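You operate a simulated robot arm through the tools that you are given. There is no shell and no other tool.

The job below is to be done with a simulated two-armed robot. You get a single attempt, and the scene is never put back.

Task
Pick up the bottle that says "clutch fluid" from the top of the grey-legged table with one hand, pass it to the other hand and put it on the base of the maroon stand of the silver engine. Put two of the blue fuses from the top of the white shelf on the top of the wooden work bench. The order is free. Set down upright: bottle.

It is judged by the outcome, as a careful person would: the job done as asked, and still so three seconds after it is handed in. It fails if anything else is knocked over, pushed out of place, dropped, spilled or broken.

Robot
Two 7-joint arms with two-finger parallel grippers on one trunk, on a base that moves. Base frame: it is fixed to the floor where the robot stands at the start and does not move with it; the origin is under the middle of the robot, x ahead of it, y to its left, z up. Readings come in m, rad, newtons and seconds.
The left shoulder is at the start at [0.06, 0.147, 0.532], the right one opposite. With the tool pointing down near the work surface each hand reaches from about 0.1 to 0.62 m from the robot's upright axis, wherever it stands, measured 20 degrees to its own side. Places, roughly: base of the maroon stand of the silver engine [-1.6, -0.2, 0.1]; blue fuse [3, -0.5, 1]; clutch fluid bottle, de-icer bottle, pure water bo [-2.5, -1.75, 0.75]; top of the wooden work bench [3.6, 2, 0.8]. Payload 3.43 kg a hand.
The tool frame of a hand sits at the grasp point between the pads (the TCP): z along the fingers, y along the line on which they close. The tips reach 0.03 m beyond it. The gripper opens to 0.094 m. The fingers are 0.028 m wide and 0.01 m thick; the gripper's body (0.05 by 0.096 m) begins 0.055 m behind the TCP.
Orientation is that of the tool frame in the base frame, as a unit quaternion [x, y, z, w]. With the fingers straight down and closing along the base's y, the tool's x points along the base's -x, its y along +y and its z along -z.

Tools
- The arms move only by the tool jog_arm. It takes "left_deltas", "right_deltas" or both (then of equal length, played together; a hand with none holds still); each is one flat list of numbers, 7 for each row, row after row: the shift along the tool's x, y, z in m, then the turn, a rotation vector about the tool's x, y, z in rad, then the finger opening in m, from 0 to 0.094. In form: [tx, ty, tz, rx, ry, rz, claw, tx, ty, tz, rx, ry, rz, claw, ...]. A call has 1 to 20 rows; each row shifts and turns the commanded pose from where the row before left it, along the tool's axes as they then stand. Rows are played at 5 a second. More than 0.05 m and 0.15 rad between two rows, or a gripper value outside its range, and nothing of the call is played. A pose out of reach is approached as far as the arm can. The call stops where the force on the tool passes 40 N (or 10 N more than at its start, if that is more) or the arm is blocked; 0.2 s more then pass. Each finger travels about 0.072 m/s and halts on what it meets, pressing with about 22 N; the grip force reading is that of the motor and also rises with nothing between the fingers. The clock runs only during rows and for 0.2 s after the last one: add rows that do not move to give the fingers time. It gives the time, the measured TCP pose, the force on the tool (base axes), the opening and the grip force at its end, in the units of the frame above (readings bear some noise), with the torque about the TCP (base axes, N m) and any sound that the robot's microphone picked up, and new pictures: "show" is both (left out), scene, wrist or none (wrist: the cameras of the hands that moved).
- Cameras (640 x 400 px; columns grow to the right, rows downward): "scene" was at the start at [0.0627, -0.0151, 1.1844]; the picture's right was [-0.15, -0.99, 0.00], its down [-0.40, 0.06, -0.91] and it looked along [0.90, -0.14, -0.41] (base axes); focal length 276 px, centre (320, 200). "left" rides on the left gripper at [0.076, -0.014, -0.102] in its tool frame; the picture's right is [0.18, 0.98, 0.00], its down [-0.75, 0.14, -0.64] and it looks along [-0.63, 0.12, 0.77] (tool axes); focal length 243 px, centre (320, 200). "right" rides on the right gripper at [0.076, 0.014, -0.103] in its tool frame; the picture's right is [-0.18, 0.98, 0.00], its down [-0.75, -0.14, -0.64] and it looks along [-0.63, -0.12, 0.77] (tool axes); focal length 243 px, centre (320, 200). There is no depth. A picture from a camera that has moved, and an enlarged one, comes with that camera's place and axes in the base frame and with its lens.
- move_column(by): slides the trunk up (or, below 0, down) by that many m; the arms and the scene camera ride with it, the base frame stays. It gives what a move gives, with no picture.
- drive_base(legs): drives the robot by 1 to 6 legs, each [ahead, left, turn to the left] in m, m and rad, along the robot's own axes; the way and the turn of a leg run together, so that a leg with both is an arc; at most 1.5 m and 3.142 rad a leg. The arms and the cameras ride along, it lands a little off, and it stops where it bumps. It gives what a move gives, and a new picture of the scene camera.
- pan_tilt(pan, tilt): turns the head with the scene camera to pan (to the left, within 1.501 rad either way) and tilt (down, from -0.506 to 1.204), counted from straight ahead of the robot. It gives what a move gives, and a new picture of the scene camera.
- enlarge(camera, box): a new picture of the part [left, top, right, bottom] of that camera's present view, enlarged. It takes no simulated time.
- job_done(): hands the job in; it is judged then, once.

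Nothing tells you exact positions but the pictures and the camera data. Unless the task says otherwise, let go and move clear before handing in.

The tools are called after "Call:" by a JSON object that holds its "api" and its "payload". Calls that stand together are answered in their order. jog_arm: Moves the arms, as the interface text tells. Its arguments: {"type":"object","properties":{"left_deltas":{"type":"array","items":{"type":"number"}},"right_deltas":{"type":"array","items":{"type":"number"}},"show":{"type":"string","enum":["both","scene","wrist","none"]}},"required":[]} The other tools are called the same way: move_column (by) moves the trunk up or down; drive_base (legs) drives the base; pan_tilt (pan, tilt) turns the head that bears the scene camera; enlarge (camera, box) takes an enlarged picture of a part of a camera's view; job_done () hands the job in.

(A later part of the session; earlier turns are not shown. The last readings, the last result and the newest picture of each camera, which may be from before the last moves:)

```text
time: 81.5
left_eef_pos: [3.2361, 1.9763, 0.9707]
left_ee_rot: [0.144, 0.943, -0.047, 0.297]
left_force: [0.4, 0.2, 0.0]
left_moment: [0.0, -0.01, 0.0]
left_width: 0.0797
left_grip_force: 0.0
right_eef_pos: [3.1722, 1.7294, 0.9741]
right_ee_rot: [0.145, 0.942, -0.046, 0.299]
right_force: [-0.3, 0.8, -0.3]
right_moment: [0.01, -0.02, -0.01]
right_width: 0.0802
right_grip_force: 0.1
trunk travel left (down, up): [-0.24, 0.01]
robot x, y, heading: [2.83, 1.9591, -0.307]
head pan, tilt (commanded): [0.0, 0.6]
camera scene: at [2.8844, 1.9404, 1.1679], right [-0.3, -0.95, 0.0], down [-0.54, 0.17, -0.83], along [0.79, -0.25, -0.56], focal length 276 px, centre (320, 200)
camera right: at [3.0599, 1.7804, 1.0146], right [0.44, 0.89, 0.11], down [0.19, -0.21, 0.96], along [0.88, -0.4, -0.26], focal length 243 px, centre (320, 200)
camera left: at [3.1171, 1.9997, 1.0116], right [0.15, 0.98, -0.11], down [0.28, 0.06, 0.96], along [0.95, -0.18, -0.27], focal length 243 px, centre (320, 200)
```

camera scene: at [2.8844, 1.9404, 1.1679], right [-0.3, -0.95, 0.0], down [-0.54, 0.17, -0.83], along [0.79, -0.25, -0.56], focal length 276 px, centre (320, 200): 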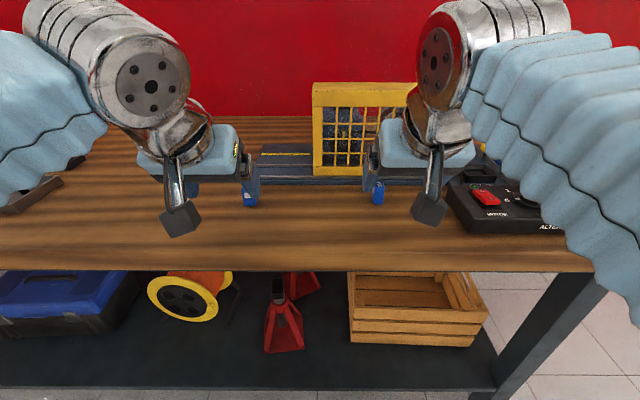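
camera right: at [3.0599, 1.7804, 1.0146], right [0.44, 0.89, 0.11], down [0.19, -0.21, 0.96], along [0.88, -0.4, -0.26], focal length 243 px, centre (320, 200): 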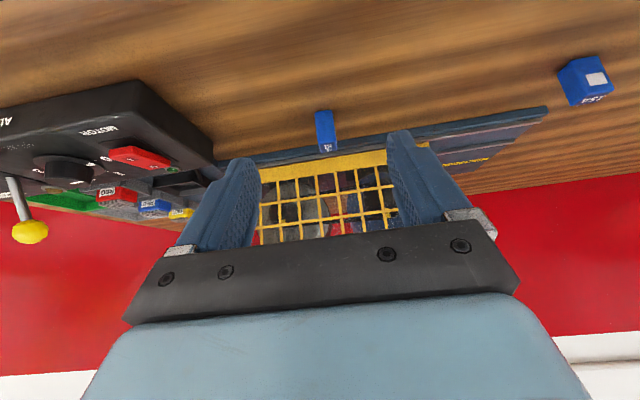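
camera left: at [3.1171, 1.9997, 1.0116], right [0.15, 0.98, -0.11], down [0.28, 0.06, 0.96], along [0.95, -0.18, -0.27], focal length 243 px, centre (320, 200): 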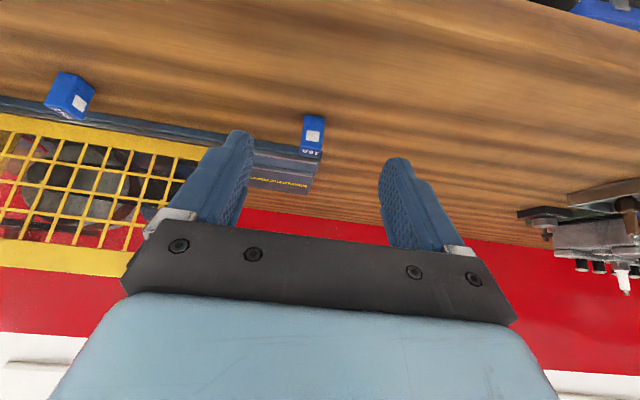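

Both fuses are placed. Next is the bottle: I'll back away and return to the middle of the room, facing the other way.

Call:
{"api": "drive_base", "payload": {"legs": [[-0.6, 0, 0], [0, 0, -1.264], [1.5, 0, 0], [0.6, 0, 0], [0, 0, -1.57]]}}

Call:
{"api": "pan_tilt", "payload": {"pan": 0.0, "tilt": 0.4}}

```text
time: 101.8
left_eef_pos: [1.8864, -0.0964, 0.9703]
left_ee_rot: [0.954, 0.001, -0.301, -0.001]
left_force: [0.7, 0.8, 0.3]
left_moment: [-0.01, -0.01, 0.02]
left_width: 0.08
left_grip_force: 0.0
right_eef_pos: [1.8749, 0.1573, 0.9737]
right_ee_rot: [0.953, 0.002, -0.303, 0.001]
right_force: [-0.5, -0.9, 0.1]
right_moment: [-0.01, 0.0, 0.0]
right_width: 0.0797
right_grip_force: 0.0
trunk travel left (down, up): [-0.24, 0.01]
robot x, y, heading: [2.2683, 0.0463, -3.139]
head pan, tilt (commanded): [0.0, 0.6]
camera scene: at [2.2141, 0.0429, 1.1679], right [0.0, 1.0, 0.0], down [0.56, 0.0, -0.83], along [-0.83, 0.0, -0.56], focal length 276 px, centre (320, 200)
```

scene: 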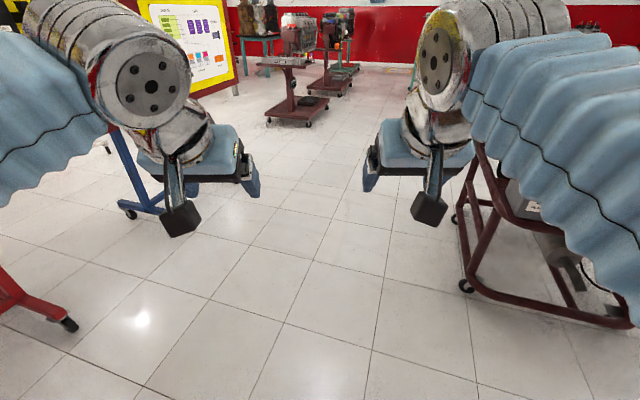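

```text
time: 102.6
left_eef_pos: [1.8845, -0.0954, 0.9713]
left_ee_rot: [0.954, 0.001, -0.301, -0.001]
left_force: [0.5, -0.7, 0.1]
left_moment: [-0.04, 0.0, 0.03]
left_width: 0.0799
left_grip_force: 0.0
right_eef_pos: [1.8742, 0.1581, 0.9741]
right_ee_rot: [0.953, 0.001, -0.302, 0.001]
right_force: [0.4, 0.4, 0.0]
right_moment: [0.01, 0.0, -0.01]
right_width: 0.0799
right_grip_force: 0.1
trunk travel left (down, up): [-0.24, 0.01]
robot x, y, heading: [2.2712, 0.0447, -3.142]
head pan, tilt (commanded): [0.0, 0.4]
camera scene: at [2.2099, 0.0429, 1.186], right [0.0, 1.0, 0.0], down [0.39, 0.0, -0.92], along [-0.92, 0.0, -0.39], focal length 276 px, centre (320, 200)
```

scene: 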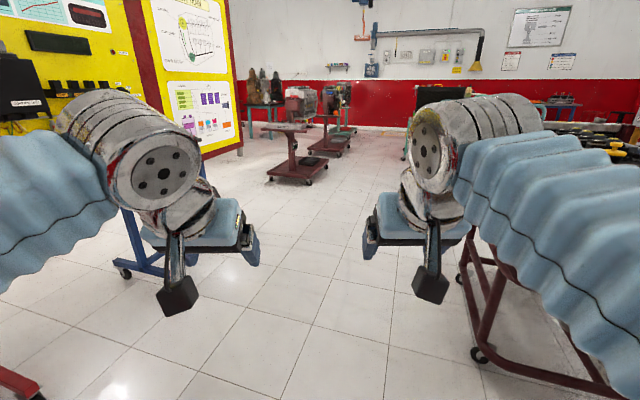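

Ahead I see maroon stands with engines at the far side. Driving back toward the middle of the room to look closer.

Call:
{"api": "drive_base", "payload": {"legs": [[1.5, 0, 0], [0.4, 0.0, 0]]}}

Call:
{"api": "enlarge", "payload": {"camera": "scene", "box": [200, 60, 420, 200]}}

```text
time: 112.1
left_eef_pos: [-0.0206, -0.1102, 0.9702]
left_ee_rot: [0.954, 0.003, -0.301, -0.001]
left_force: [-0.1, 0.4, 0.5]
left_moment: [-0.01, -0.03, 0.0]
left_width: 0.0803
left_grip_force: 0.1
right_eef_pos: [-0.0342, 0.1449, 0.9743]
right_ee_rot: [0.953, 0.003, -0.303, 0.002]
right_force: [0.0, 0.5, -0.7]
right_moment: [0.01, 0.0, -0.02]
right_width: 0.08
right_grip_force: 0.0
trunk travel left (down, up): [-0.24, 0.01]
robot x, y, heading: [0.3642, 0.0356, -3.137]
head pan, tilt (commanded): [0.0, 0.4]
camera scene: at [0.3032, 0.0314, 1.1861], right [-0.01, 1.0, 0.0], down [0.39, 0.0, -0.92], along [-0.92, -0.01, -0.39], focal length 276 px, centre (320, 200)
```

scene: 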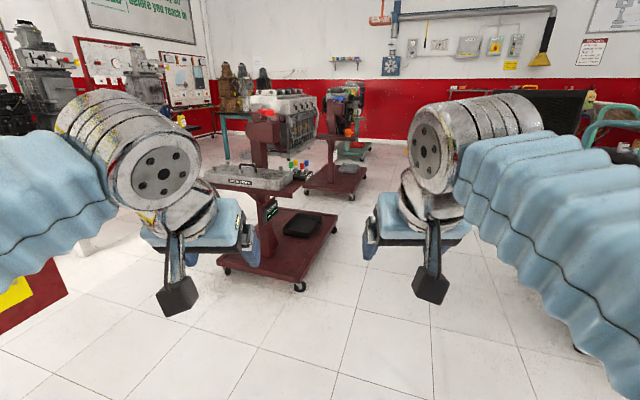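

```text
2.86 times, centred on (310, 130) of scene
camera zoom: at [0.3032, 0.0314, 1.1861], right [-0.01, 1.0, 0.0], down [0.39, 0.0, -0.92], along [-0.92, -0.01, -0.39], focal length 787 px, centre (349, 400)
```

zoom: 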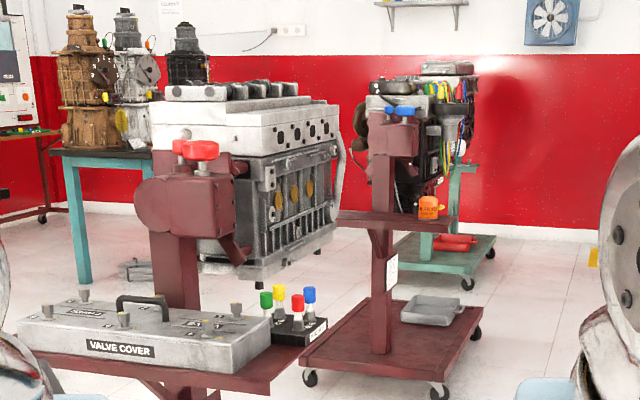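

The nearer maroon stand carries the silver engine, with its base at roughly (-1.4,-0.2). Now I'll look left toward the bottle table.

Call:
{"api": "pan_tilt", "payload": {"pan": 0.6, "tilt": 0.3}}

Call:
{"api": "pan_tilt", "payload": {"pan": 0.3, "tilt": 0.3}}

```text
time: 113.1
left_eef_pos: [-0.0213, -0.1101, 0.971]
left_ee_rot: [0.954, 0.004, -0.301, 0.0]
left_force: [0.1, -0.1, -0.9]
left_moment: [0.02, -0.01, 0.01]
left_width: 0.08
left_grip_force: 0.1
right_eef_pos: [-0.0342, 0.1454, 0.9738]
right_ee_rot: [0.953, 0.004, -0.302, 0.002]
right_force: [0.0, -0.6, -0.3]
right_moment: [0.0, -0.01, 0.02]
right_width: 0.0801
right_grip_force: 0.1
trunk travel left (down, up): [-0.24, 0.01]
robot x, y, heading: [0.3615, 0.0353, -3.129]
head pan, tilt (commanded): [0.6, 0.3]
camera scene: at [0.3191, -0.0212, 1.1953], right [-0.57, 0.82, 0.0], down [0.24, 0.17, -0.96], along [-0.78, -0.55, -0.3], focal length 276 px, centre (320, 200)
```

scene: 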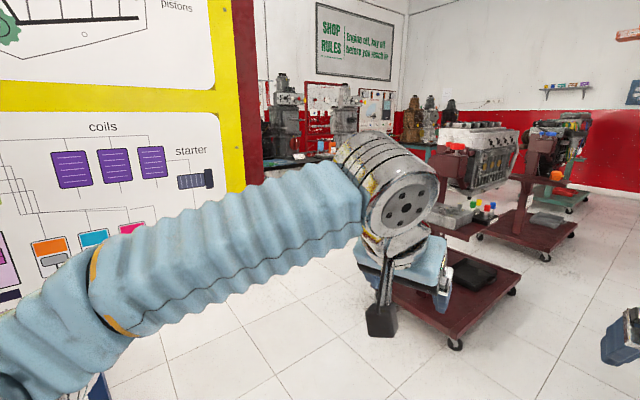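

```text
time: 113.9
left_eef_pos: [-0.0203, -0.1089, 0.9712]
left_ee_rot: [0.954, 0.003, -0.301, -0.001]
left_force: [-0.7, 0.6, -0.2]
left_moment: [0.0, 0.02, -0.02]
left_width: 0.08
left_grip_force: 0.1
right_eef_pos: [-0.0331, 0.1441, 0.9725]
right_ee_rot: [0.953, 0.003, -0.303, 0.002]
right_force: [-0.5, -1.2, 0.3]
right_moment: [-0.03, 0.01, 0.0]
right_width: 0.08
right_grip_force: 0.1
trunk travel left (down, up): [-0.24, 0.01]
robot x, y, heading: [0.3648, 0.0317, -3.134]
head pan, tilt (commanded): [0.3, 0.3]
camera scene: at [0.3068, 0.0037, 1.1953], right [-0.3, 0.95, 0.0], down [0.28, 0.09, -0.96], along [-0.91, -0.29, -0.3], focal length 276 px, centre (320, 200)
```

scene: 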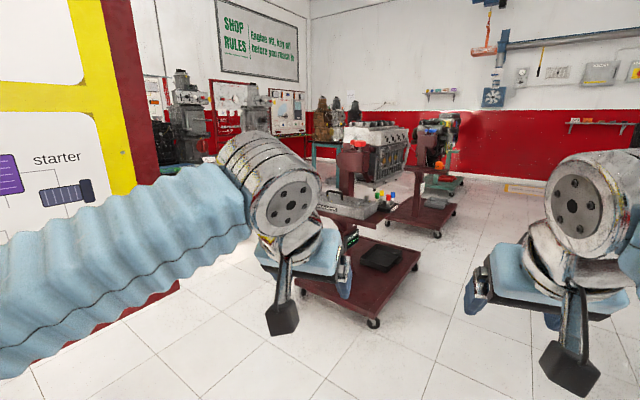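

The left arm blocks the view of the bottle table. I'll move ahead 0.75 m and turn left to look between the hands.

Call:
{"api": "drive_base", "payload": {"legs": [[0.7, 0, 0], [0, 0, 0.9]]}}

Call:
{"api": "pan_tilt", "payload": {"pan": 0.0, "tilt": 0.4}}

```text
time: 120.1
left_eef_pos: [-0.4576, -0.3659, 0.9713]
left_ee_rot: [0.855, 0.423, -0.27, 0.132]
left_force: [0.3, 0.1, 0.0]
left_moment: [0.0, 0.03, 0.01]
left_width: 0.0802
left_grip_force: 0.0
right_eef_pos: [-0.6678, -0.2213, 0.9739]
right_ee_rot: [0.855, 0.422, -0.271, 0.134]
right_force: [0.2, -0.2, 0.4]
right_moment: [0.02, -0.01, 0.01]
right_width: 0.08
right_grip_force: 0.1
trunk travel left (down, up): [-0.24, 0.01]
robot x, y, heading: [-0.3338, 0.0236, -2.225]
head pan, tilt (commanded): [0.3, 0.3]
camera scene: at [-0.3469, -0.0402, 1.1953], right [-0.94, 0.35, 0.0], down [0.1, 0.28, -0.96], along [-0.33, -0.9, -0.3], focal length 276 px, centre (320, 200)
```

scene: 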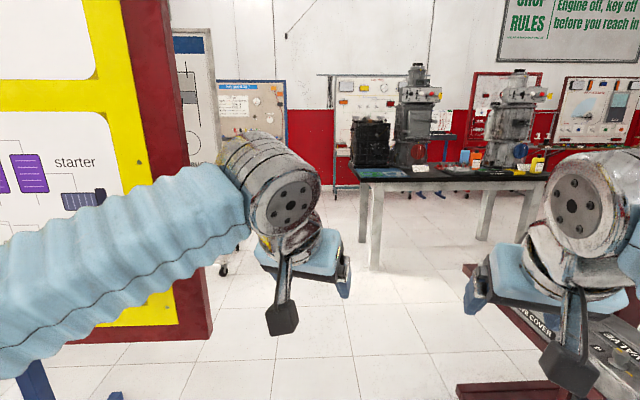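

```text
time: 120.9
left_eef_pos: [-0.4579, -0.3662, 0.9703]
left_ee_rot: [0.855, 0.422, -0.27, 0.132]
left_force: [0.2, -0.2, -0.2]
left_moment: [0.01, -0.02, -0.02]
left_width: 0.0799
left_grip_force: 0.1
right_eef_pos: [-0.6684, -0.2204, 0.9742]
right_ee_rot: [0.855, 0.422, -0.271, 0.134]
right_force: [0.4, 0.2, 0.2]
right_moment: [-0.01, -0.04, -0.01]
right_width: 0.0801
right_grip_force: 0.0
trunk travel left (down, up): [-0.24, 0.01]
robot x, y, heading: [-0.3355, 0.0242, -2.222]
head pan, tilt (commanded): [0.0, 0.4]
camera scene: at [-0.3708, -0.0262, 1.1861], right [-0.79, 0.61, 0.0], down [0.24, 0.31, -0.92], along [-0.56, -0.73, -0.39], focal length 276 px, centre (320, 200)
```

scene: 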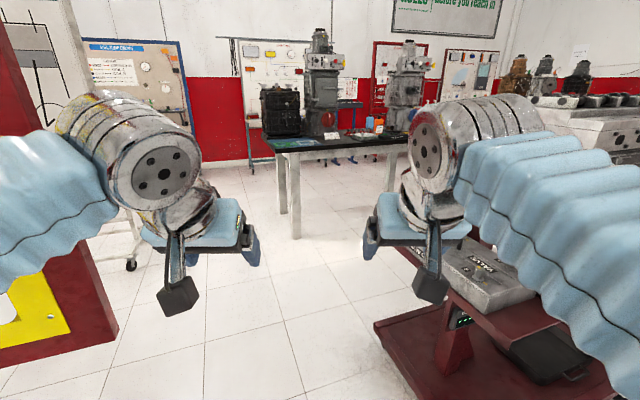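

I see the grey-legged table with engines and small bottles on its right part. Enlarging.

Call:
{"api": "pan_tilt", "payload": {"pan": 0.15, "tilt": 0.3}}

Call:
{"api": "enlarge", "payload": {"camera": "scene", "box": [290, 70, 490, 195]}}

```text
time: 121.6
left_eef_pos: [-0.4583, -0.3667, 0.9705]
left_ee_rot: [0.856, 0.422, -0.27, 0.131]
left_force: [0.1, 0.2, 0.5]
left_moment: [0.01, 0.01, 0.04]
left_width: 0.0798
left_grip_force: 0.1
right_eef_pos: [-0.6671, -0.22, 0.9735]
right_ee_rot: [0.855, 0.422, -0.271, 0.135]
right_force: [0.5, 0.1, 0.7]
right_moment: [0.02, 0.01, -0.01]
right_width: 0.0799
right_grip_force: 0.1
trunk travel left (down, up): [-0.24, 0.01]
robot x, y, heading: [-0.3351, 0.0217, -2.226]
head pan, tilt (commanded): [0.15, 0.3]
camera scene: at [-0.3596, -0.0344, 1.1953], right [-0.88, 0.48, 0.0], down [0.14, 0.26, -0.96], along [-0.46, -0.84, -0.3], focal length 276 px, centre (320, 200)
```

scene: 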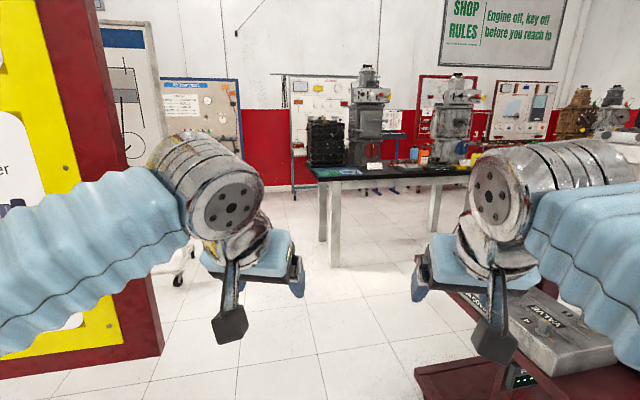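

```text
3.20 times, centred on (390, 132) of scene
camera zoom: at [-0.3596, -0.0344, 1.1953], right [-0.88, 0.48, 0.0], down [0.14, 0.26, -0.96], along [-0.46, -0.84, -0.3], focal length 882 px, centre (96, 416)
```

zoom: 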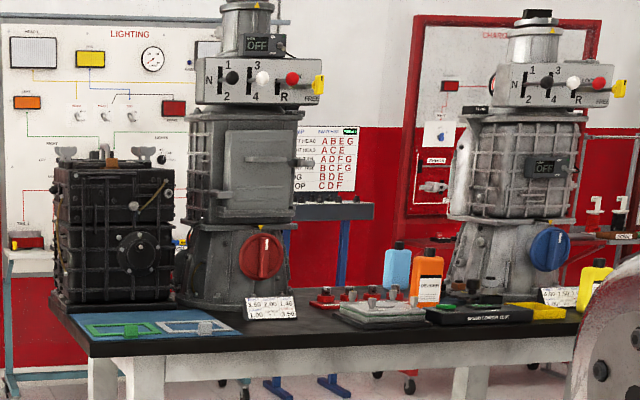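

The bottles (light blue, orange, yellow) are on the right half of that table; the gap between the yellow board's corner and the engine stand is narrow for my elbows. I'll stretch both arms forward to pull the elbows in and check the width.

Call:
{"api": "jog_arm", "payload": {"left_deltas": [-0.0296, 0, 0.0276, 0, 0, 0, 0.08, -0.0296, 0, 0.0276, 0, 0, 0, 0.08, -0.0296, 0, 0.0276, 0, 0, 0, 0.08, -0.0296, 0, 0.0276, 0, 0, 0, 0.08, -0.0296, 0, 0.0276, 0, 0, 0, 0.08, 0, 0, 0, 0, 0, 0, 0.08], "right_deltas": [-0.0296, 0, 0.0276, 0, 0, 0, 0.08, -0.0296, 0, 0.0276, 0, 0, 0, 0.08, -0.0296, 0, 0.0276, 0, 0, 0, 0.08, -0.0296, 0, 0.0276, 0, 0, 0, 0.08, -0.0296, 0, 0.0276, 0, 0, 0, 0.08, 0, 0, 0, 0, 0, 0, 0.08], "show": "none"}}

Call:
{"api": "pan_tilt", "payload": {"pan": 0.0, "tilt": 1.0}}

Call:
{"api": "pan_tilt", "payload": {"pan": 1.2, "tilt": 0.8}}

Call:
{"api": "pan_tilt", "payload": {"pan": -1.0, "tilt": 0.8}}

```text
time: 123.0
left_eef_pos: [-0.5811, -0.5249, 0.9445]
left_ee_rot: [0.855, 0.423, -0.27, 0.132]
left_force: [0.3, -0.1, -0.3]
left_moment: [0.01, -0.02, 0.0]
left_width: 0.0802
left_grip_force: 0.1
right_eef_pos: [-0.7901, -0.3803, 0.9449]
right_ee_rot: [0.855, 0.422, -0.271, 0.136]
right_force: [-0.4, 1.0, -0.2]
right_moment: [0.02, 0.0, -0.02]
right_width: 0.0801
right_grip_force: 0.0
trunk travel left (down, up): [-0.24, 0.01]
robot x, y, heading: [-0.3372, 0.0256, -2.221]
head pan, tilt (commanded): [0.15, 0.3]
```

```text
time: 124.0
left_eef_pos: [-0.5812, -0.5243, 0.9438]
left_ee_rot: [0.855, 0.422, -0.27, 0.132]
left_force: [0.2, -0.3, 0.1]
left_moment: [0.01, -0.03, -0.01]
left_width: 0.0799
left_grip_force: 0.1
right_eef_pos: [-0.7895, -0.38, 0.945]
right_ee_rot: [0.855, 0.422, -0.271, 0.134]
right_force: [-0.7, 0.1, -1.1]
right_moment: [0.02, 0.0, 0.01]
right_width: 0.08
right_grip_force: 0.2
trunk travel left (down, up): [-0.24, 0.01]
robot x, y, heading: [-0.3348, 0.021, -2.223]
head pan, tilt (commanded): [0.0, 1.0]
camera scene: at [-0.357, -0.0081, 1.1359], right [-0.79, 0.61, 0.0], down [0.51, 0.67, -0.54], along [-0.33, -0.43, -0.84], focal length 276 px, centre (320, 200)
```

scene: 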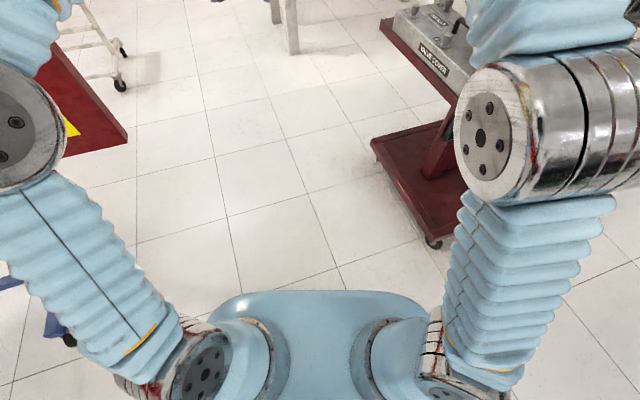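

```text
time: 125.5
left_eef_pos: [-0.5819, -0.5257, 0.9436]
left_ee_rot: [0.855, 0.422, -0.27, 0.132]
left_force: [0.6, 0.4, 0.6]
left_moment: [0.02, 0.01, -0.01]
left_width: 0.0799
left_grip_force: 0.1
right_eef_pos: [-0.79, -0.3795, 0.945]
right_ee_rot: [0.855, 0.422, -0.27, 0.134]
right_force: [0.2, 0.3, -0.3]
right_moment: [0.0, 0.05, -0.01]
right_width: 0.0799
right_grip_force: 0.0
trunk travel left (down, up): [-0.24, 0.01]
robot x, y, heading: [-0.3344, 0.0269, -2.225]
head pan, tilt (commanded): [1.201, 0.799]
camera scene: at [-0.2727, -0.0217, 1.151], right [-0.85, -0.52, 0.0], down [-0.37, 0.61, -0.7], along [0.36, -0.6, -0.72], focal length 276 px, centre (320, 200)
```

scene: 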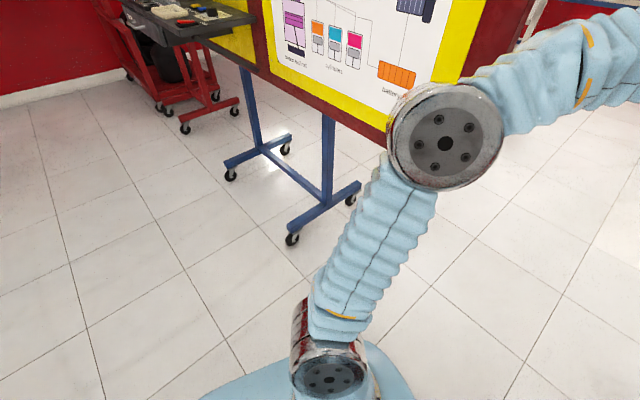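

```text
time: 127.5
left_eef_pos: [-0.5806, -0.5245, 0.9437]
left_ee_rot: [0.855, 0.422, -0.271, 0.132]
left_force: [1.0, 0.2, -0.5]
left_moment: [-0.02, 0.03, -0.03]
left_width: 0.0799
left_grip_force: 0.1
right_eef_pos: [-0.7893, -0.3798, 0.9453]
right_ee_rot: [0.854, 0.422, -0.271, 0.135]
right_force: [-0.2, 0.3, 0.2]
right_moment: [0.0, 0.0, 0.02]
right_width: 0.08
right_grip_force: 0.0
trunk travel left (down, up): [-0.24, 0.01]
robot x, y, heading: [-0.3333, 0.0251, -2.228]
head pan, tilt (commanded): [-1.0, 0.799]
camera scene: at [-0.3949, 0.0539, 1.151], right [0.08, 1.0, 0.0], down [0.71, -0.06, -0.7], along [-0.69, 0.06, -0.72], focal length 276 px, centre (320, 200)
```

scene: 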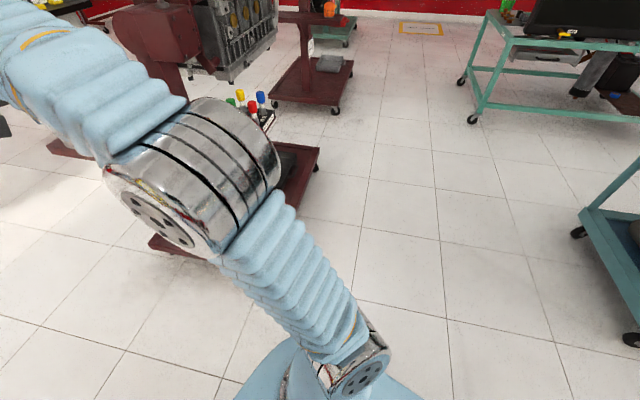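

With arms stretched the elbows are only about 0.35 m out, enough to pass between the board corner and the stand. I'll shift right a bit, align with the passage, and drive through.

Call:
{"api": "pan_tilt", "payload": {"pan": 0.0, "tilt": 0.5}}

Call:
{"api": "drive_base", "payload": {"legs": [[0, -0.208, 0], [0, 0, 0.33]]}}

```text
time: 128.8
left_eef_pos: [-0.5818, -0.5255, 0.9451]
left_ee_rot: [0.855, 0.422, -0.271, 0.132]
left_force: [0.6, -0.1, -0.2]
left_moment: [0.02, -0.03, 0.02]
left_width: 0.0799
left_grip_force: 0.0
right_eef_pos: [-0.7891, -0.3801, 0.9451]
right_ee_rot: [0.855, 0.422, -0.27, 0.134]
right_force: [-0.4, 0.2, 0.0]
right_moment: [0.02, 0.01, -0.02]
right_width: 0.0801
right_grip_force: 0.0
trunk travel left (down, up): [-0.24, 0.01]
robot x, y, heading: [-0.3359, 0.021, -2.228]
head pan, tilt (commanded): [0.0, 0.499]
camera scene: at [-0.37, -0.0249, 1.1769], right [-0.79, 0.61, 0.0], down [0.29, 0.38, -0.88], along [-0.53, -0.7, -0.48], focal length 276 px, centre (320, 200)
```

scene: 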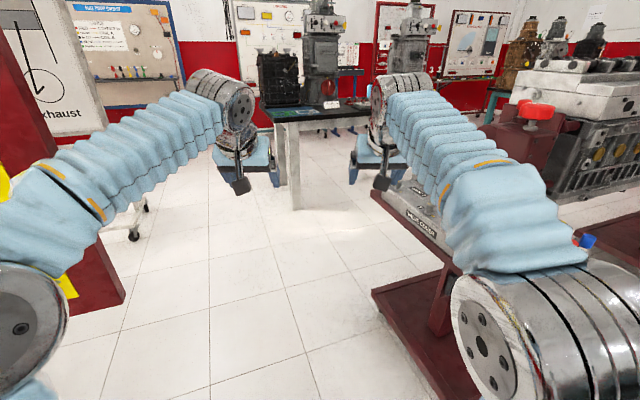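

```text
time: 131.5
left_eef_pos: [-0.5535, -0.4488, 0.9443]
left_ee_rot: [0.774, 0.557, -0.245, 0.174]
left_force: [1.1, -0.3, -0.3]
left_moment: [0.02, 0.06, -0.02]
left_width: 0.0799
left_grip_force: 0.1
right_eef_pos: [-0.7981, -0.3805, 0.9453]
right_ee_rot: [0.773, 0.558, -0.244, 0.178]
right_force: [0.6, 0.1, 0.3]
right_moment: [-0.01, 0.02, 0.0]
right_width: 0.08
right_grip_force: 0.2
trunk travel left (down, up): [-0.24, 0.01]
robot x, y, heading: [-0.4967, 0.1525, -1.895]
head pan, tilt (commanded): [0.0, 0.499]
camera scene: at [-0.517, 0.0919, 1.1769], right [-0.95, 0.32, 0.0], down [0.15, 0.45, -0.88], along [-0.28, -0.83, -0.48], focal length 276 px, centre (320, 200)
```

scene: 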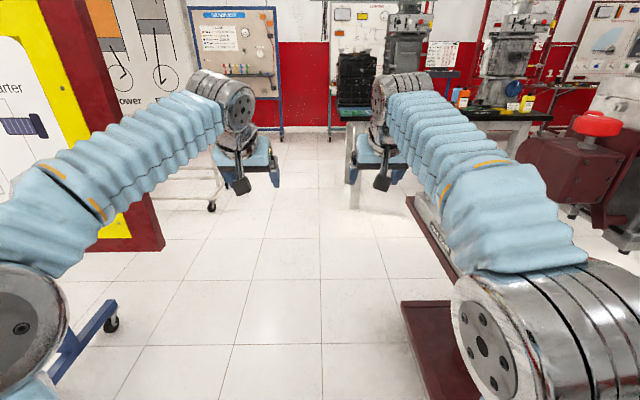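

The passage ahead looks clear, with the board's corner about 0.47 m to the left and the stand's post about 0.4 m to the right of my path. Driving through in two steps.

Call:
{"api": "drive_base", "payload": {"legs": [[0.5, 0, 0]]}}

```text
time: 134.4
left_eef_pos: [-0.7115, -0.921, 0.9446]
left_ee_rot: [0.774, 0.557, -0.245, 0.175]
left_force: [1.0, -0.7, 0.3]
left_moment: [0.01, -0.02, -0.03]
left_width: 0.0799
left_grip_force: 0.0
right_eef_pos: [-0.9563, -0.852, 0.9456]
right_ee_rot: [0.774, 0.556, -0.245, 0.178]
right_force: [-0.9, -0.3, -0.6]
right_moment: [-0.02, 0.01, 0.01]
right_width: 0.0796
right_grip_force: 0.2
trunk travel left (down, up): [-0.24, 0.01]
robot x, y, heading: [-0.6551, -0.3232, -1.894]
head pan, tilt (commanded): [0.0, 0.499]
camera scene: at [-0.6752, -0.3808, 1.1769], right [-0.95, 0.32, 0.0], down [0.15, 0.45, -0.88], along [-0.28, -0.83, -0.48], focal length 276 px, centre (320, 200)
```

scene: 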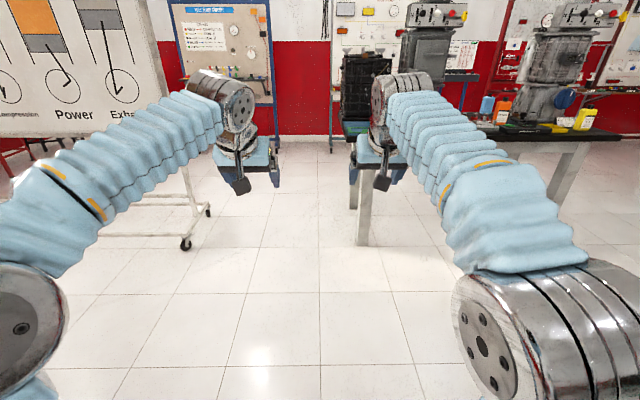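

I'm through. Enlarging the bottles on the table.

Call:
{"api": "enlarge", "payload": {"camera": "scene", "box": [460, 80, 620, 150]}}

```text
4.00 times, centred on (540, 115) of scene
camera zoom: at [-0.6752, -0.3808, 1.1769], right [-0.95, 0.32, 0.0], down [0.15, 0.45, -0.88], along [-0.28, -0.83, -0.48], focal length 1102 px, centre (-560, 540)
```

zoom: 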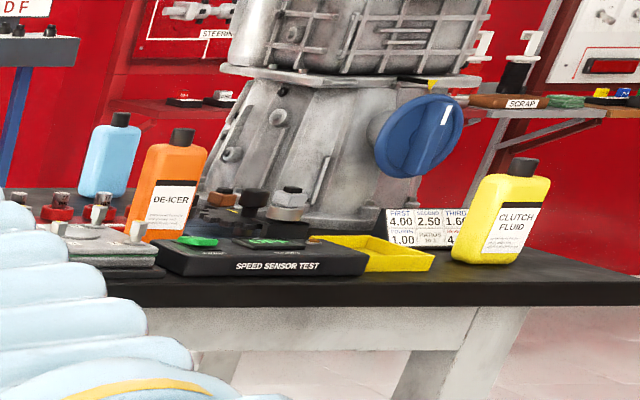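

The yellow "CLUTCH FLUID" bottle stands at the right front of the table, near (-2.7,-1.45). I'll advance past the board, then retract the hands before moving along the aisle.

Call:
{"api": "drive_base", "payload": {"legs": [[0.5, 0, 0]]}}

Call:
{"api": "jog_arm", "payload": {"left_deltas": [0.0296, 0, -0.0276, 0, 0, 0, 0.08, 0.0296, 0, -0.0276, 0, 0, 0, 0.08, 0.0296, 0, -0.0276, 0, 0, 0, 0.08, 0.0296, 0, -0.0276, 0, 0, 0, 0.08, 0.0296, 0, -0.0276, 0, 0, 0, 0.08, 0.02, 0, -0.0137, 0, 0, 0, 0.08, 0.02, 0, -0.0137, 0, 0, 0, 0.08, 0, 0, 0, 0, 0, 0, 0.08], "right_deltas": [0.0296, 0, -0.0276, 0, 0, 0, 0.08, 0.0296, 0, -0.0276, 0, 0, 0, 0.08, 0.0296, 0, -0.0276, 0, 0, 0, 0.08, 0.0296, 0, -0.0276, 0, 0, 0, 0.08, 0.0296, 0, -0.0276, 0, 0, 0, 0.08, 0.02, 0, -0.0137, 0, 0, 0, 0.08, 0.02, 0, -0.0137, 0, 0, 0, 0.08, 0, 0, 0, 0, 0, 0, 0.08], "show": "scene"}}

```text
time: 137.4
left_eef_pos: [-0.8738, -1.4014, 0.9443]
left_ee_rot: [0.774, 0.557, -0.245, 0.175]
left_force: [0.5, 0.0, 0.7]
left_moment: [0.0, -0.02, 0.03]
left_width: 0.0801
left_grip_force: 0.1
right_eef_pos: [-1.1194, -1.331, 0.945]
right_ee_rot: [0.774, 0.556, -0.246, 0.177]
right_force: [0.6, 0.2, 0.2]
right_moment: [-0.01, -0.01, -0.01]
right_width: 0.08
right_grip_force: 0.1
trunk travel left (down, up): [-0.24, 0.01]
robot x, y, heading: [-0.8195, -0.802, -1.9]
head pan, tilt (commanded): [0.0, 0.499]
camera scene: at [-0.8366, -0.8604, 1.1769], right [-0.95, 0.32, 0.0], down [0.15, 0.45, -0.88], along [-0.28, -0.83, -0.48], focal length 276 px, centre (320, 200)
```

scene: 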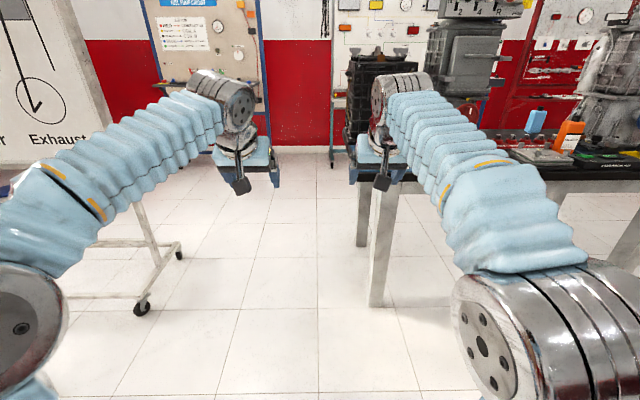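

```text
time: 139.2
left_eef_pos: [-0.7946, -1.1648, 0.9714]
left_ee_rot: [0.775, 0.556, -0.246, 0.174]
left_force: [0.2, -0.3, -0.4]
left_moment: [-0.02, 0.01, 0.01]
left_width: 0.0798
left_grip_force: 0.0
right_eef_pos: [-1.0399, -1.0949, 0.9732]
right_ee_rot: [0.774, 0.556, -0.245, 0.177]
right_force: [-0.6, 1.0, -1.1]
right_moment: [-0.01, 0.01, 0.01]
right_width: 0.0802
right_grip_force: 0.2
trunk travel left (down, up): [-0.24, 0.01]
robot x, y, heading: [-0.8204, -0.7975, -1.896]
head pan, tilt (commanded): [0.0, 0.499]
camera scene: at [-0.8366, -0.8601, 1.1769], right [-0.95, 0.32, 0.0], down [0.15, 0.45, -0.88], along [-0.28, -0.83, -0.48], focal length 276 px, centre (320, 200)
```

scene: 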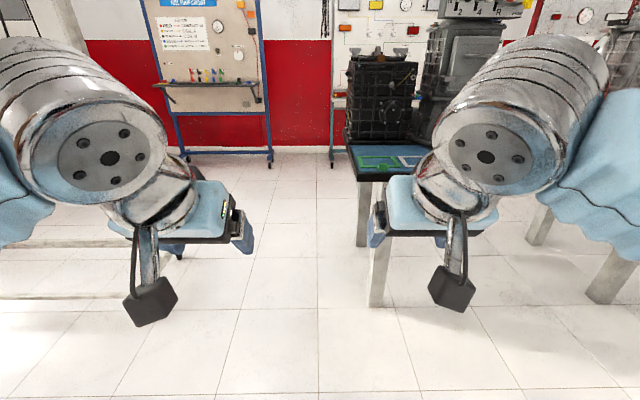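

Hands are tucked; the table edge is about 1.0 m ahead. I'll move to the middle of the aisle and strafe right along the table.

Call:
{"api": "drive_base", "payload": {"legs": [[0.55, 0, 0], [0, -0.7, 0]]}}

```text
time: 145.8
left_eef_pos: [-1.6364, -1.4661, 0.9707]
left_ee_rot: [0.774, 0.558, -0.244, 0.175]
left_force: [0.5, 0.7, -1.5]
left_moment: [-0.02, 0.0, -0.02]
left_width: 0.0802
left_grip_force: 0.0
right_eef_pos: [-1.8819, -1.3976, 0.9722]
right_ee_rot: [0.773, 0.557, -0.245, 0.178]
right_force: [0.0, -0.2, 0.0]
right_moment: [0.01, -0.01, 0.02]
right_width: 0.0798
right_grip_force: 0.0
trunk travel left (down, up): [-0.24, 0.01]
robot x, y, heading: [-1.6636, -1.1043, -1.89]
head pan, tilt (commanded): [0.0, 0.499]
camera scene: at [-1.6791, -1.1622, 1.1769], right [-0.95, 0.32, 0.0], down [0.15, 0.45, -0.88], along [-0.28, -0.83, -0.48], focal length 276 px, centre (320, 200)
```

scene: 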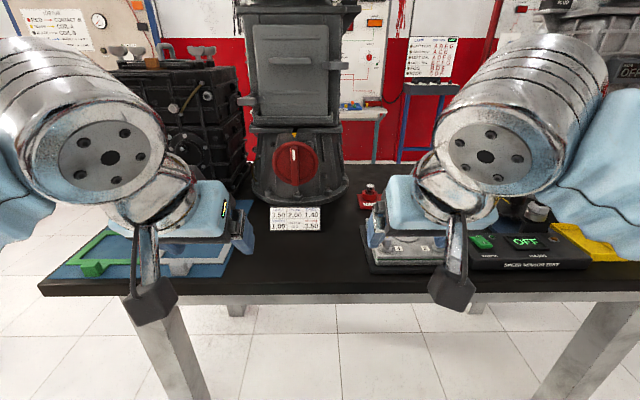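

The table edge is about 0.5 m ahead and my hands are above it. Continuing to strafe right toward the bottle.

Call:
{"api": "drive_base", "payload": {"legs": [[-0.05, -0.65, 0]]}}

Call:
{"api": "pan_tilt", "payload": {"pan": -0.2, "tilt": 0.5}}

```text
time: 149.4
left_eef_pos: [-2.237, -1.2151, 0.9707]
left_ee_rot: [0.773, 0.559, -0.244, 0.175]
left_force: [-0.6, -0.6, 0.8]
left_moment: [0.02, 0.04, -0.01]
left_width: 0.0798
left_grip_force: 0.0
right_eef_pos: [-2.4824, -1.1467, 0.973]
right_ee_rot: [0.772, 0.559, -0.244, 0.178]
right_force: [-0.5, 0.1, 0.3]
right_moment: [-0.03, -0.03, 0.01]
right_width: 0.08
right_grip_force: 0.2
trunk travel left (down, up): [-0.24, 0.01]
robot x, y, heading: [-2.265, -0.8521, -1.888]
head pan, tilt (commanded): [0.0, 0.499]
camera scene: at [-2.2816, -0.9104, 1.1769], right [-0.95, 0.31, 0.0], down [0.15, 0.46, -0.88], along [-0.27, -0.83, -0.48], focal length 276 px, centre (320, 200)
```

scene: 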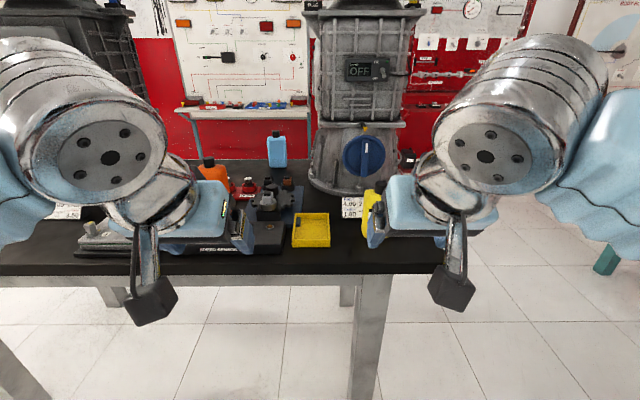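

```text
time: 150.2
left_eef_pos: [-2.2371, -1.215, 0.9709]
left_ee_rot: [0.772, 0.56, -0.244, 0.176]
left_force: [0.7, -0.1, 0.8]
left_moment: [0.01, 0.04, 0.01]
left_width: 0.08
left_grip_force: 0.0
right_eef_pos: [-2.483, -1.1463, 0.9723]
right_ee_rot: [0.772, 0.558, -0.245, 0.178]
right_force: [-0.4, 0.4, -0.8]
right_moment: [0.0, -0.01, -0.01]
right_width: 0.0798
right_grip_force: 0.0
trunk travel left (down, up): [-0.24, 0.01]
robot x, y, heading: [-2.2677, -0.8524, -1.89]
head pan, tilt (commanded): [-0.201, 0.499]
camera scene: at [-2.2983, -0.903, 1.1769], right [-0.87, 0.49, 0.0], down [0.24, 0.42, -0.88], along [-0.43, -0.76, -0.48], focal length 276 px, centre (320, 200)
```

scene: 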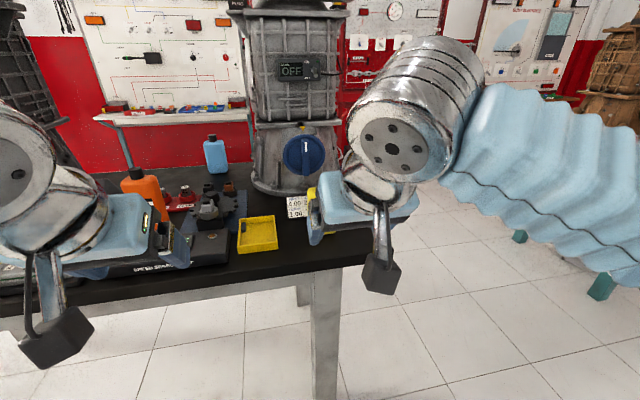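

The bottle is hidden behind the right gripper; checking the wrist cameras.

Call:
{"api": "jog_arm", "payload": {"left_deltas": [0, 0, 0, 0, 0, 0, 0.08], "right_deltas": [0, 0, 0, 0, 0, 0, 0.094], "show": "wrist"}}

```text
time: 150.6
left_eef_pos: [-2.2369, -1.2153, 0.9716]
left_ee_rot: [0.773, 0.559, -0.245, 0.174]
left_force: [0.0, 0.4, 0.4]
left_moment: [-0.03, 0.01, 0.02]
left_width: 0.08
left_grip_force: 0.1
right_eef_pos: [-2.483, -1.1481, 0.9725]
right_ee_rot: [0.772, 0.559, -0.245, 0.178]
right_force: [-0.3, 0.3, 0.2]
right_moment: [-0.01, 0.0, 0.03]
right_width: 0.0937
right_grip_force: 0.1
trunk travel left (down, up): [-0.24, 0.01]
robot x, y, heading: [-2.264, -0.853, -1.886]
head pan, tilt (commanded): [-0.201, 0.499]
camera right: at [-2.4316, -1.0349, 1.013], right [0.89, -0.45, 0.11], down [-0.21, -0.19, 0.96], along [-0.41, -0.87, -0.26], focal length 243 px, centre (320, 200)
camera left: at [-2.213, -1.0946, 1.012], right [0.98, -0.16, -0.11], down [0.06, -0.28, 0.96], along [-0.19, -0.95, -0.27], focal length 243 px, centre (320, 200)
```

right: 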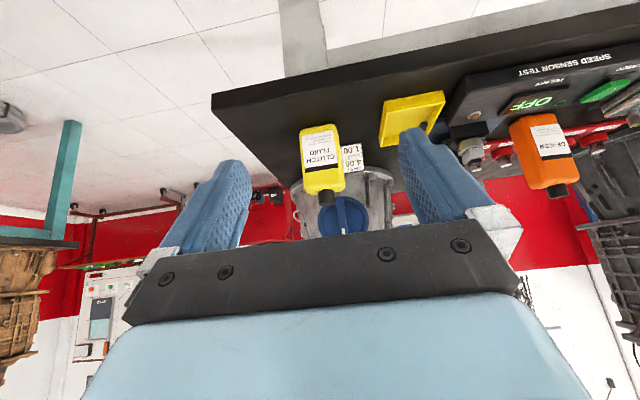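
left: 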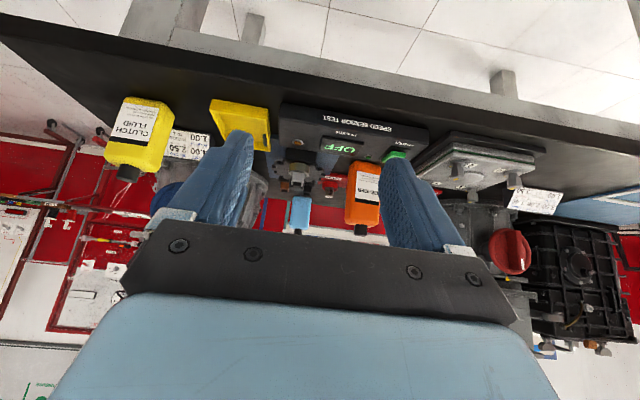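

Both wrist cameras see the clutch fluid bottle. Enlarging for triangulation.

Call:
{"api": "enlarge", "payload": {"camera": "right", "box": [270, 100, 398, 220]}}

Call:
{"api": "enlarge", "payload": {"camera": "left", "box": [80, 80, 240, 200]}}

```text
3.33 times, centred on (334, 160) of right
camera zoom: at [-2.4316, -1.0349, 1.013], right [0.89, -0.45, 0.11], down [-0.21, -0.19, 0.96], along [-0.41, -0.87, -0.26], focal length 809 px, centre (273, 333)
```

zoom: 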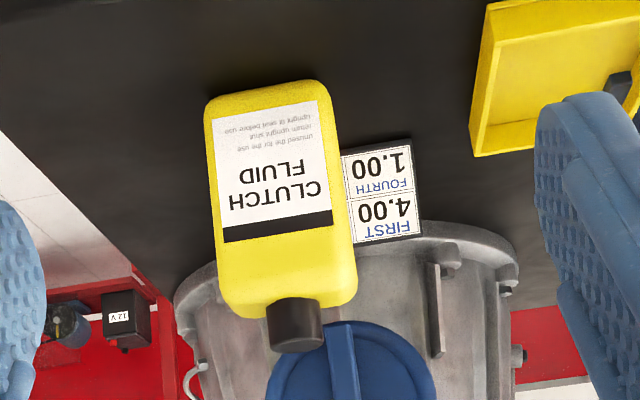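

```text
3.33 times, centred on (160, 140) of left
camera zoom: at [-2.213, -1.0946, 1.012], right [0.98, -0.16, -0.11], down [0.06, -0.28, 0.96], along [-0.19, -0.95, -0.27], focal length 809 px, centre (853, 400)
```

zoom: 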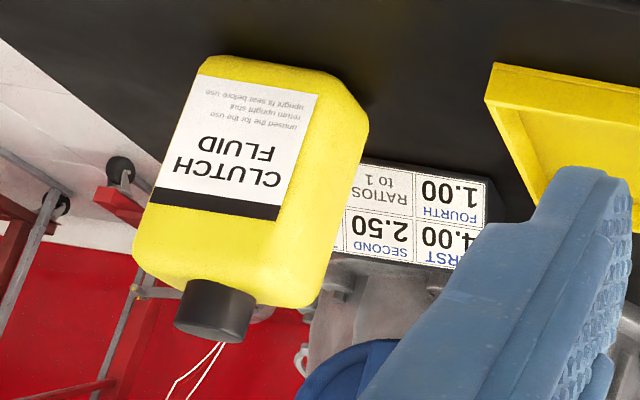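

The bottle sits at about (-2.588,-1.406), roughly 7 cm wide by 4.5 cm deep, base z≈0.77, cap top ≈0.925. Before choosing the grips, I'll look to the left toward the silver engine's stand to see the base.

Call:
{"api": "pan_tilt", "payload": {"pan": 1.5, "tilt": 0.6}}

```text
time: 152.3
left_eef_pos: [-2.2363, -1.2151, 0.9707]
left_ee_rot: [0.773, 0.559, -0.244, 0.175]
left_force: [-0.9, -0.4, -1.1]
left_moment: [0.03, -0.03, -0.01]
left_width: 0.0797
left_grip_force: 0.1
right_eef_pos: [-2.4837, -1.1467, 0.9722]
right_ee_rot: [0.771, 0.56, -0.245, 0.178]
right_force: [0.2, 0.2, -0.1]
right_moment: [0.01, 0.02, 0.01]
right_width: 0.0941
right_grip_force: 0.1
trunk travel left (down, up): [-0.24, 0.01]
robot x, y, heading: [-2.2632, -0.8528, -1.886]
head pan, tilt (commanded): [1.499, 0.6]
camera scene: at [-2.1715, -0.8574, 1.1679], right [-0.38, -0.93, 0.0], down [-0.52, 0.21, -0.83], along [0.76, -0.31, -0.56], focal length 276 px, centre (320, 200)
```

scene: 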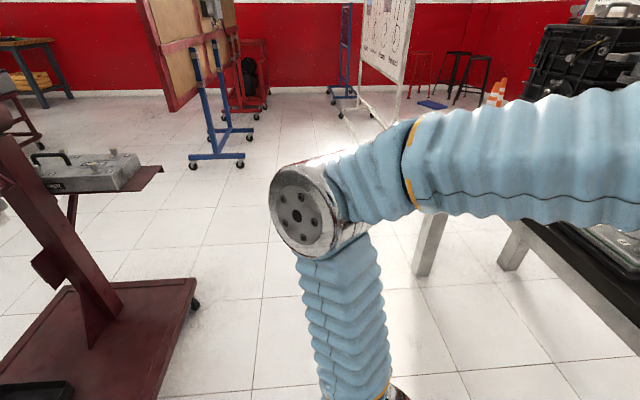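

The base has free space on its south side, which I can reach from this aisle. Now I'll measure the bottle's yaw more precisely.

Call:
{"api": "enlarge", "payload": {"camera": "right", "box": [290, 115, 354, 155]}}

Call:
{"api": "enlarge", "payload": {"camera": "left", "box": [110, 85, 206, 145]}}

```text
10.00 times, centred on (322, 135) of right
camera zoom: at [-2.4316, -1.0349, 1.013], right [0.89, -0.45, 0.11], down [-0.21, -0.19, 0.96], along [-0.41, -0.87, -0.26], focal length 2426 px, centre (300, 850)
```

zoom: 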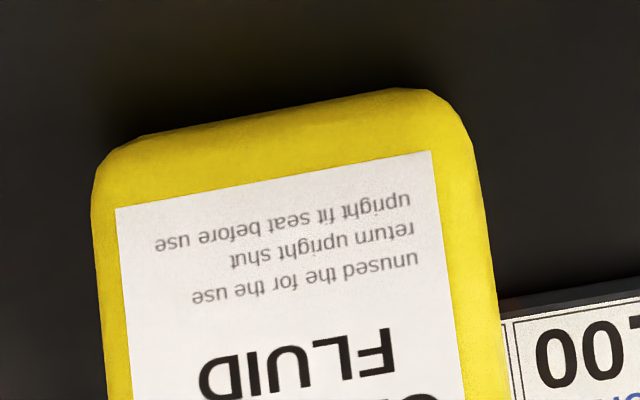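

```text
6.67 times, centred on (158, 115) of left
camera zoom: at [-2.213, -1.0946, 1.012], right [0.98, -0.16, -0.11], down [0.06, -0.28, 0.96], along [-0.19, -0.95, -0.27], focal length 1618 px, centre (1400, 767)
```

zoom: 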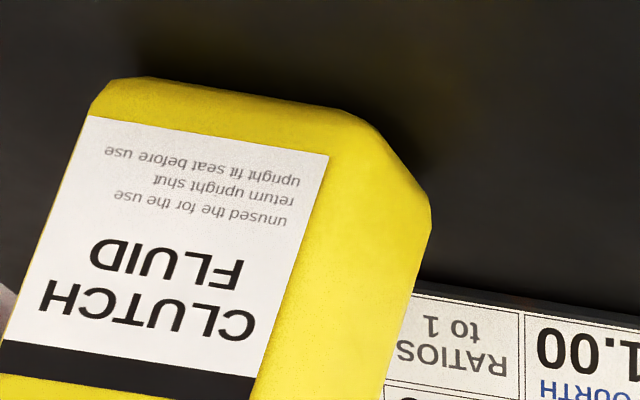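

Label corners give a bottle yaw only 4° off my own axes, centre ≈(-2.592,-1.407). I'll drive 0.12 m closer, then align the right hand for a grasp on the upper body.

Call:
{"api": "pan_tilt", "payload": {"pan": -0.2, "tilt": 0.6}}

Call:
{"api": "drive_base", "payload": {"legs": [[0.12, -0.02, 0]]}}

Call:
{"api": "jog_arm", "payload": {"right_deltas": [0, 0, 0, -0.0384, 0, -0.0561, 0.094, 0, 0, 0, 0, 0, 0, 0.094]}}

```text
time: 154.0
left_eef_pos: [-2.2376, -1.2141, 0.9717]
left_ee_rot: [0.772, 0.559, -0.244, 0.175]
left_force: [-0.7, 0.0, 0.4]
left_moment: [-0.02, -0.01, 0.01]
left_width: 0.0798
left_grip_force: 0.0
right_eef_pos: [-2.4813, -1.1467, 0.9722]
right_ee_rot: [0.772, 0.559, -0.244, 0.178]
right_force: [0.6, -0.3, 0.2]
right_moment: [0.01, -0.01, 0.02]
right_width: 0.0941
right_grip_force: 0.1
trunk travel left (down, up): [-0.24, 0.01]
robot x, y, heading: [-2.2635, -0.8524, -1.886]
head pan, tilt (commanded): [-0.201, 0.6]
camera scene: at [-2.297, -0.9007, 1.1679], right [-0.87, 0.49, 0.0], down [0.28, 0.49, -0.83], along [-0.41, -0.72, -0.56], focal length 276 px, centre (320, 200)
```

scene: 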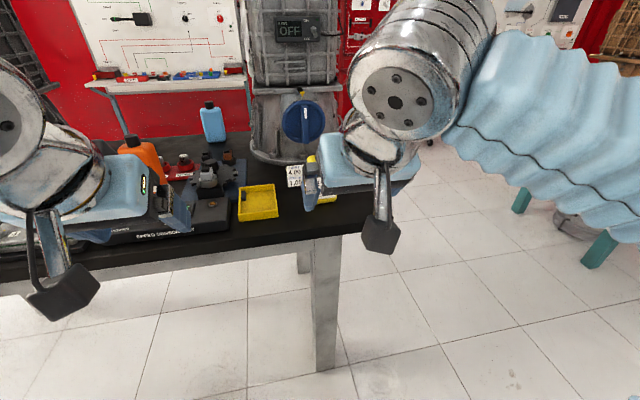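

```text
time: 155.3
left_eef_pos: [-2.293, -1.3224, 0.971]
left_ee_rot: [0.772, 0.559, -0.245, 0.175]
left_force: [-0.2, -0.1, 0.2]
left_moment: [0.01, 0.01, 0.03]
left_width: 0.0797
left_grip_force: 0.1
right_eef_pos: [-2.5396, -1.254, 0.9729]
right_ee_rot: [0.772, 0.559, -0.244, 0.178]
right_force: [-1.1, 0.2, -0.4]
right_moment: [0.01, -0.03, -0.02]
right_width: 0.0941
right_grip_force: 0.1
trunk travel left (down, up): [-0.24, 0.01]
robot x, y, heading: [-2.3202, -0.9613, -1.889]
head pan, tilt (commanded): [-0.201, 0.6]
camera scene: at [-2.3534, -1.0088, 1.1679], right [-0.87, 0.49, 0.0], down [0.28, 0.49, -0.83], along [-0.41, -0.72, -0.56], focal length 276 px, centre (320, 200)
```

scene: 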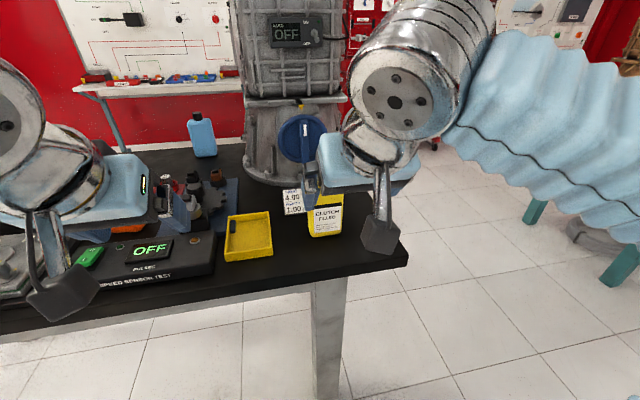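

```text
time: 155.9
left_eef_pos: [-2.2942, -1.3238, 0.972]
left_ee_rot: [0.773, 0.56, -0.244, 0.175]
left_force: [-0.3, 0.3, 0.3]
left_moment: [-0.01, -0.01, -0.01]
left_width: 0.0802
left_grip_force: 0.1
right_eef_pos: [-2.5396, -1.2552, 0.9716]
right_ee_rot: [0.752, 0.586, -0.238, 0.187]
right_force: [0.4, -0.6, 0.3]
right_moment: [-0.01, 0.0, -0.02]
right_width: 0.0939
right_grip_force: 0.0
trunk travel left (down, up): [-0.24, 0.01]
robot x, y, heading: [-2.3212, -0.9584, -1.887]
head pan, tilt (commanded): [-0.201, 0.6]
camera scene: at [-2.3535, -1.0089, 1.1679], right [-0.87, 0.49, 0.0], down [0.28, 0.49, -0.83], along [-0.41, -0.72, -0.56], focal length 276 px, centre (320, 200)
camera right: at [-2.4956, -1.1399, 1.0128], right [0.92, -0.39, 0.11], down [-0.2, -0.2, 0.96], along [-0.35, -0.9, -0.26], focal length 243 px, centre (320, 200)
```

scene: 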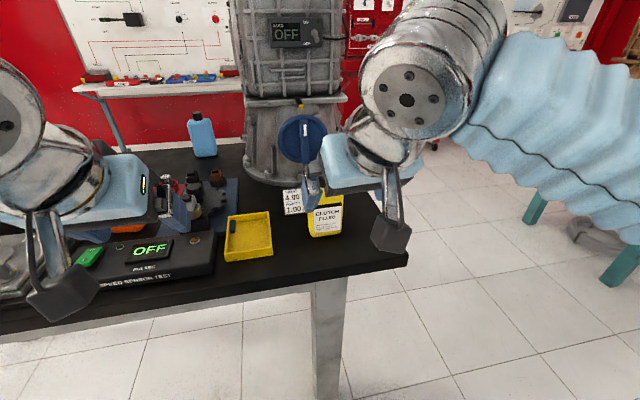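
right: 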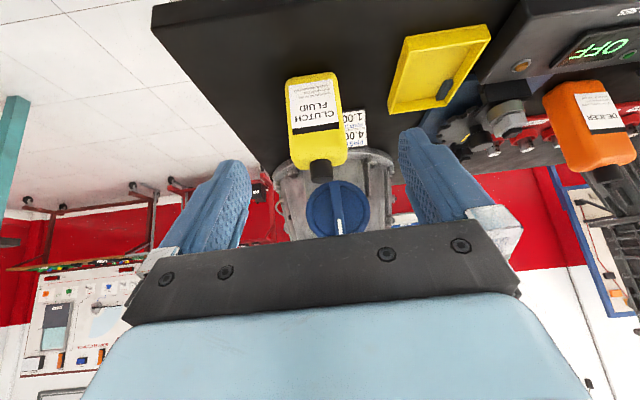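

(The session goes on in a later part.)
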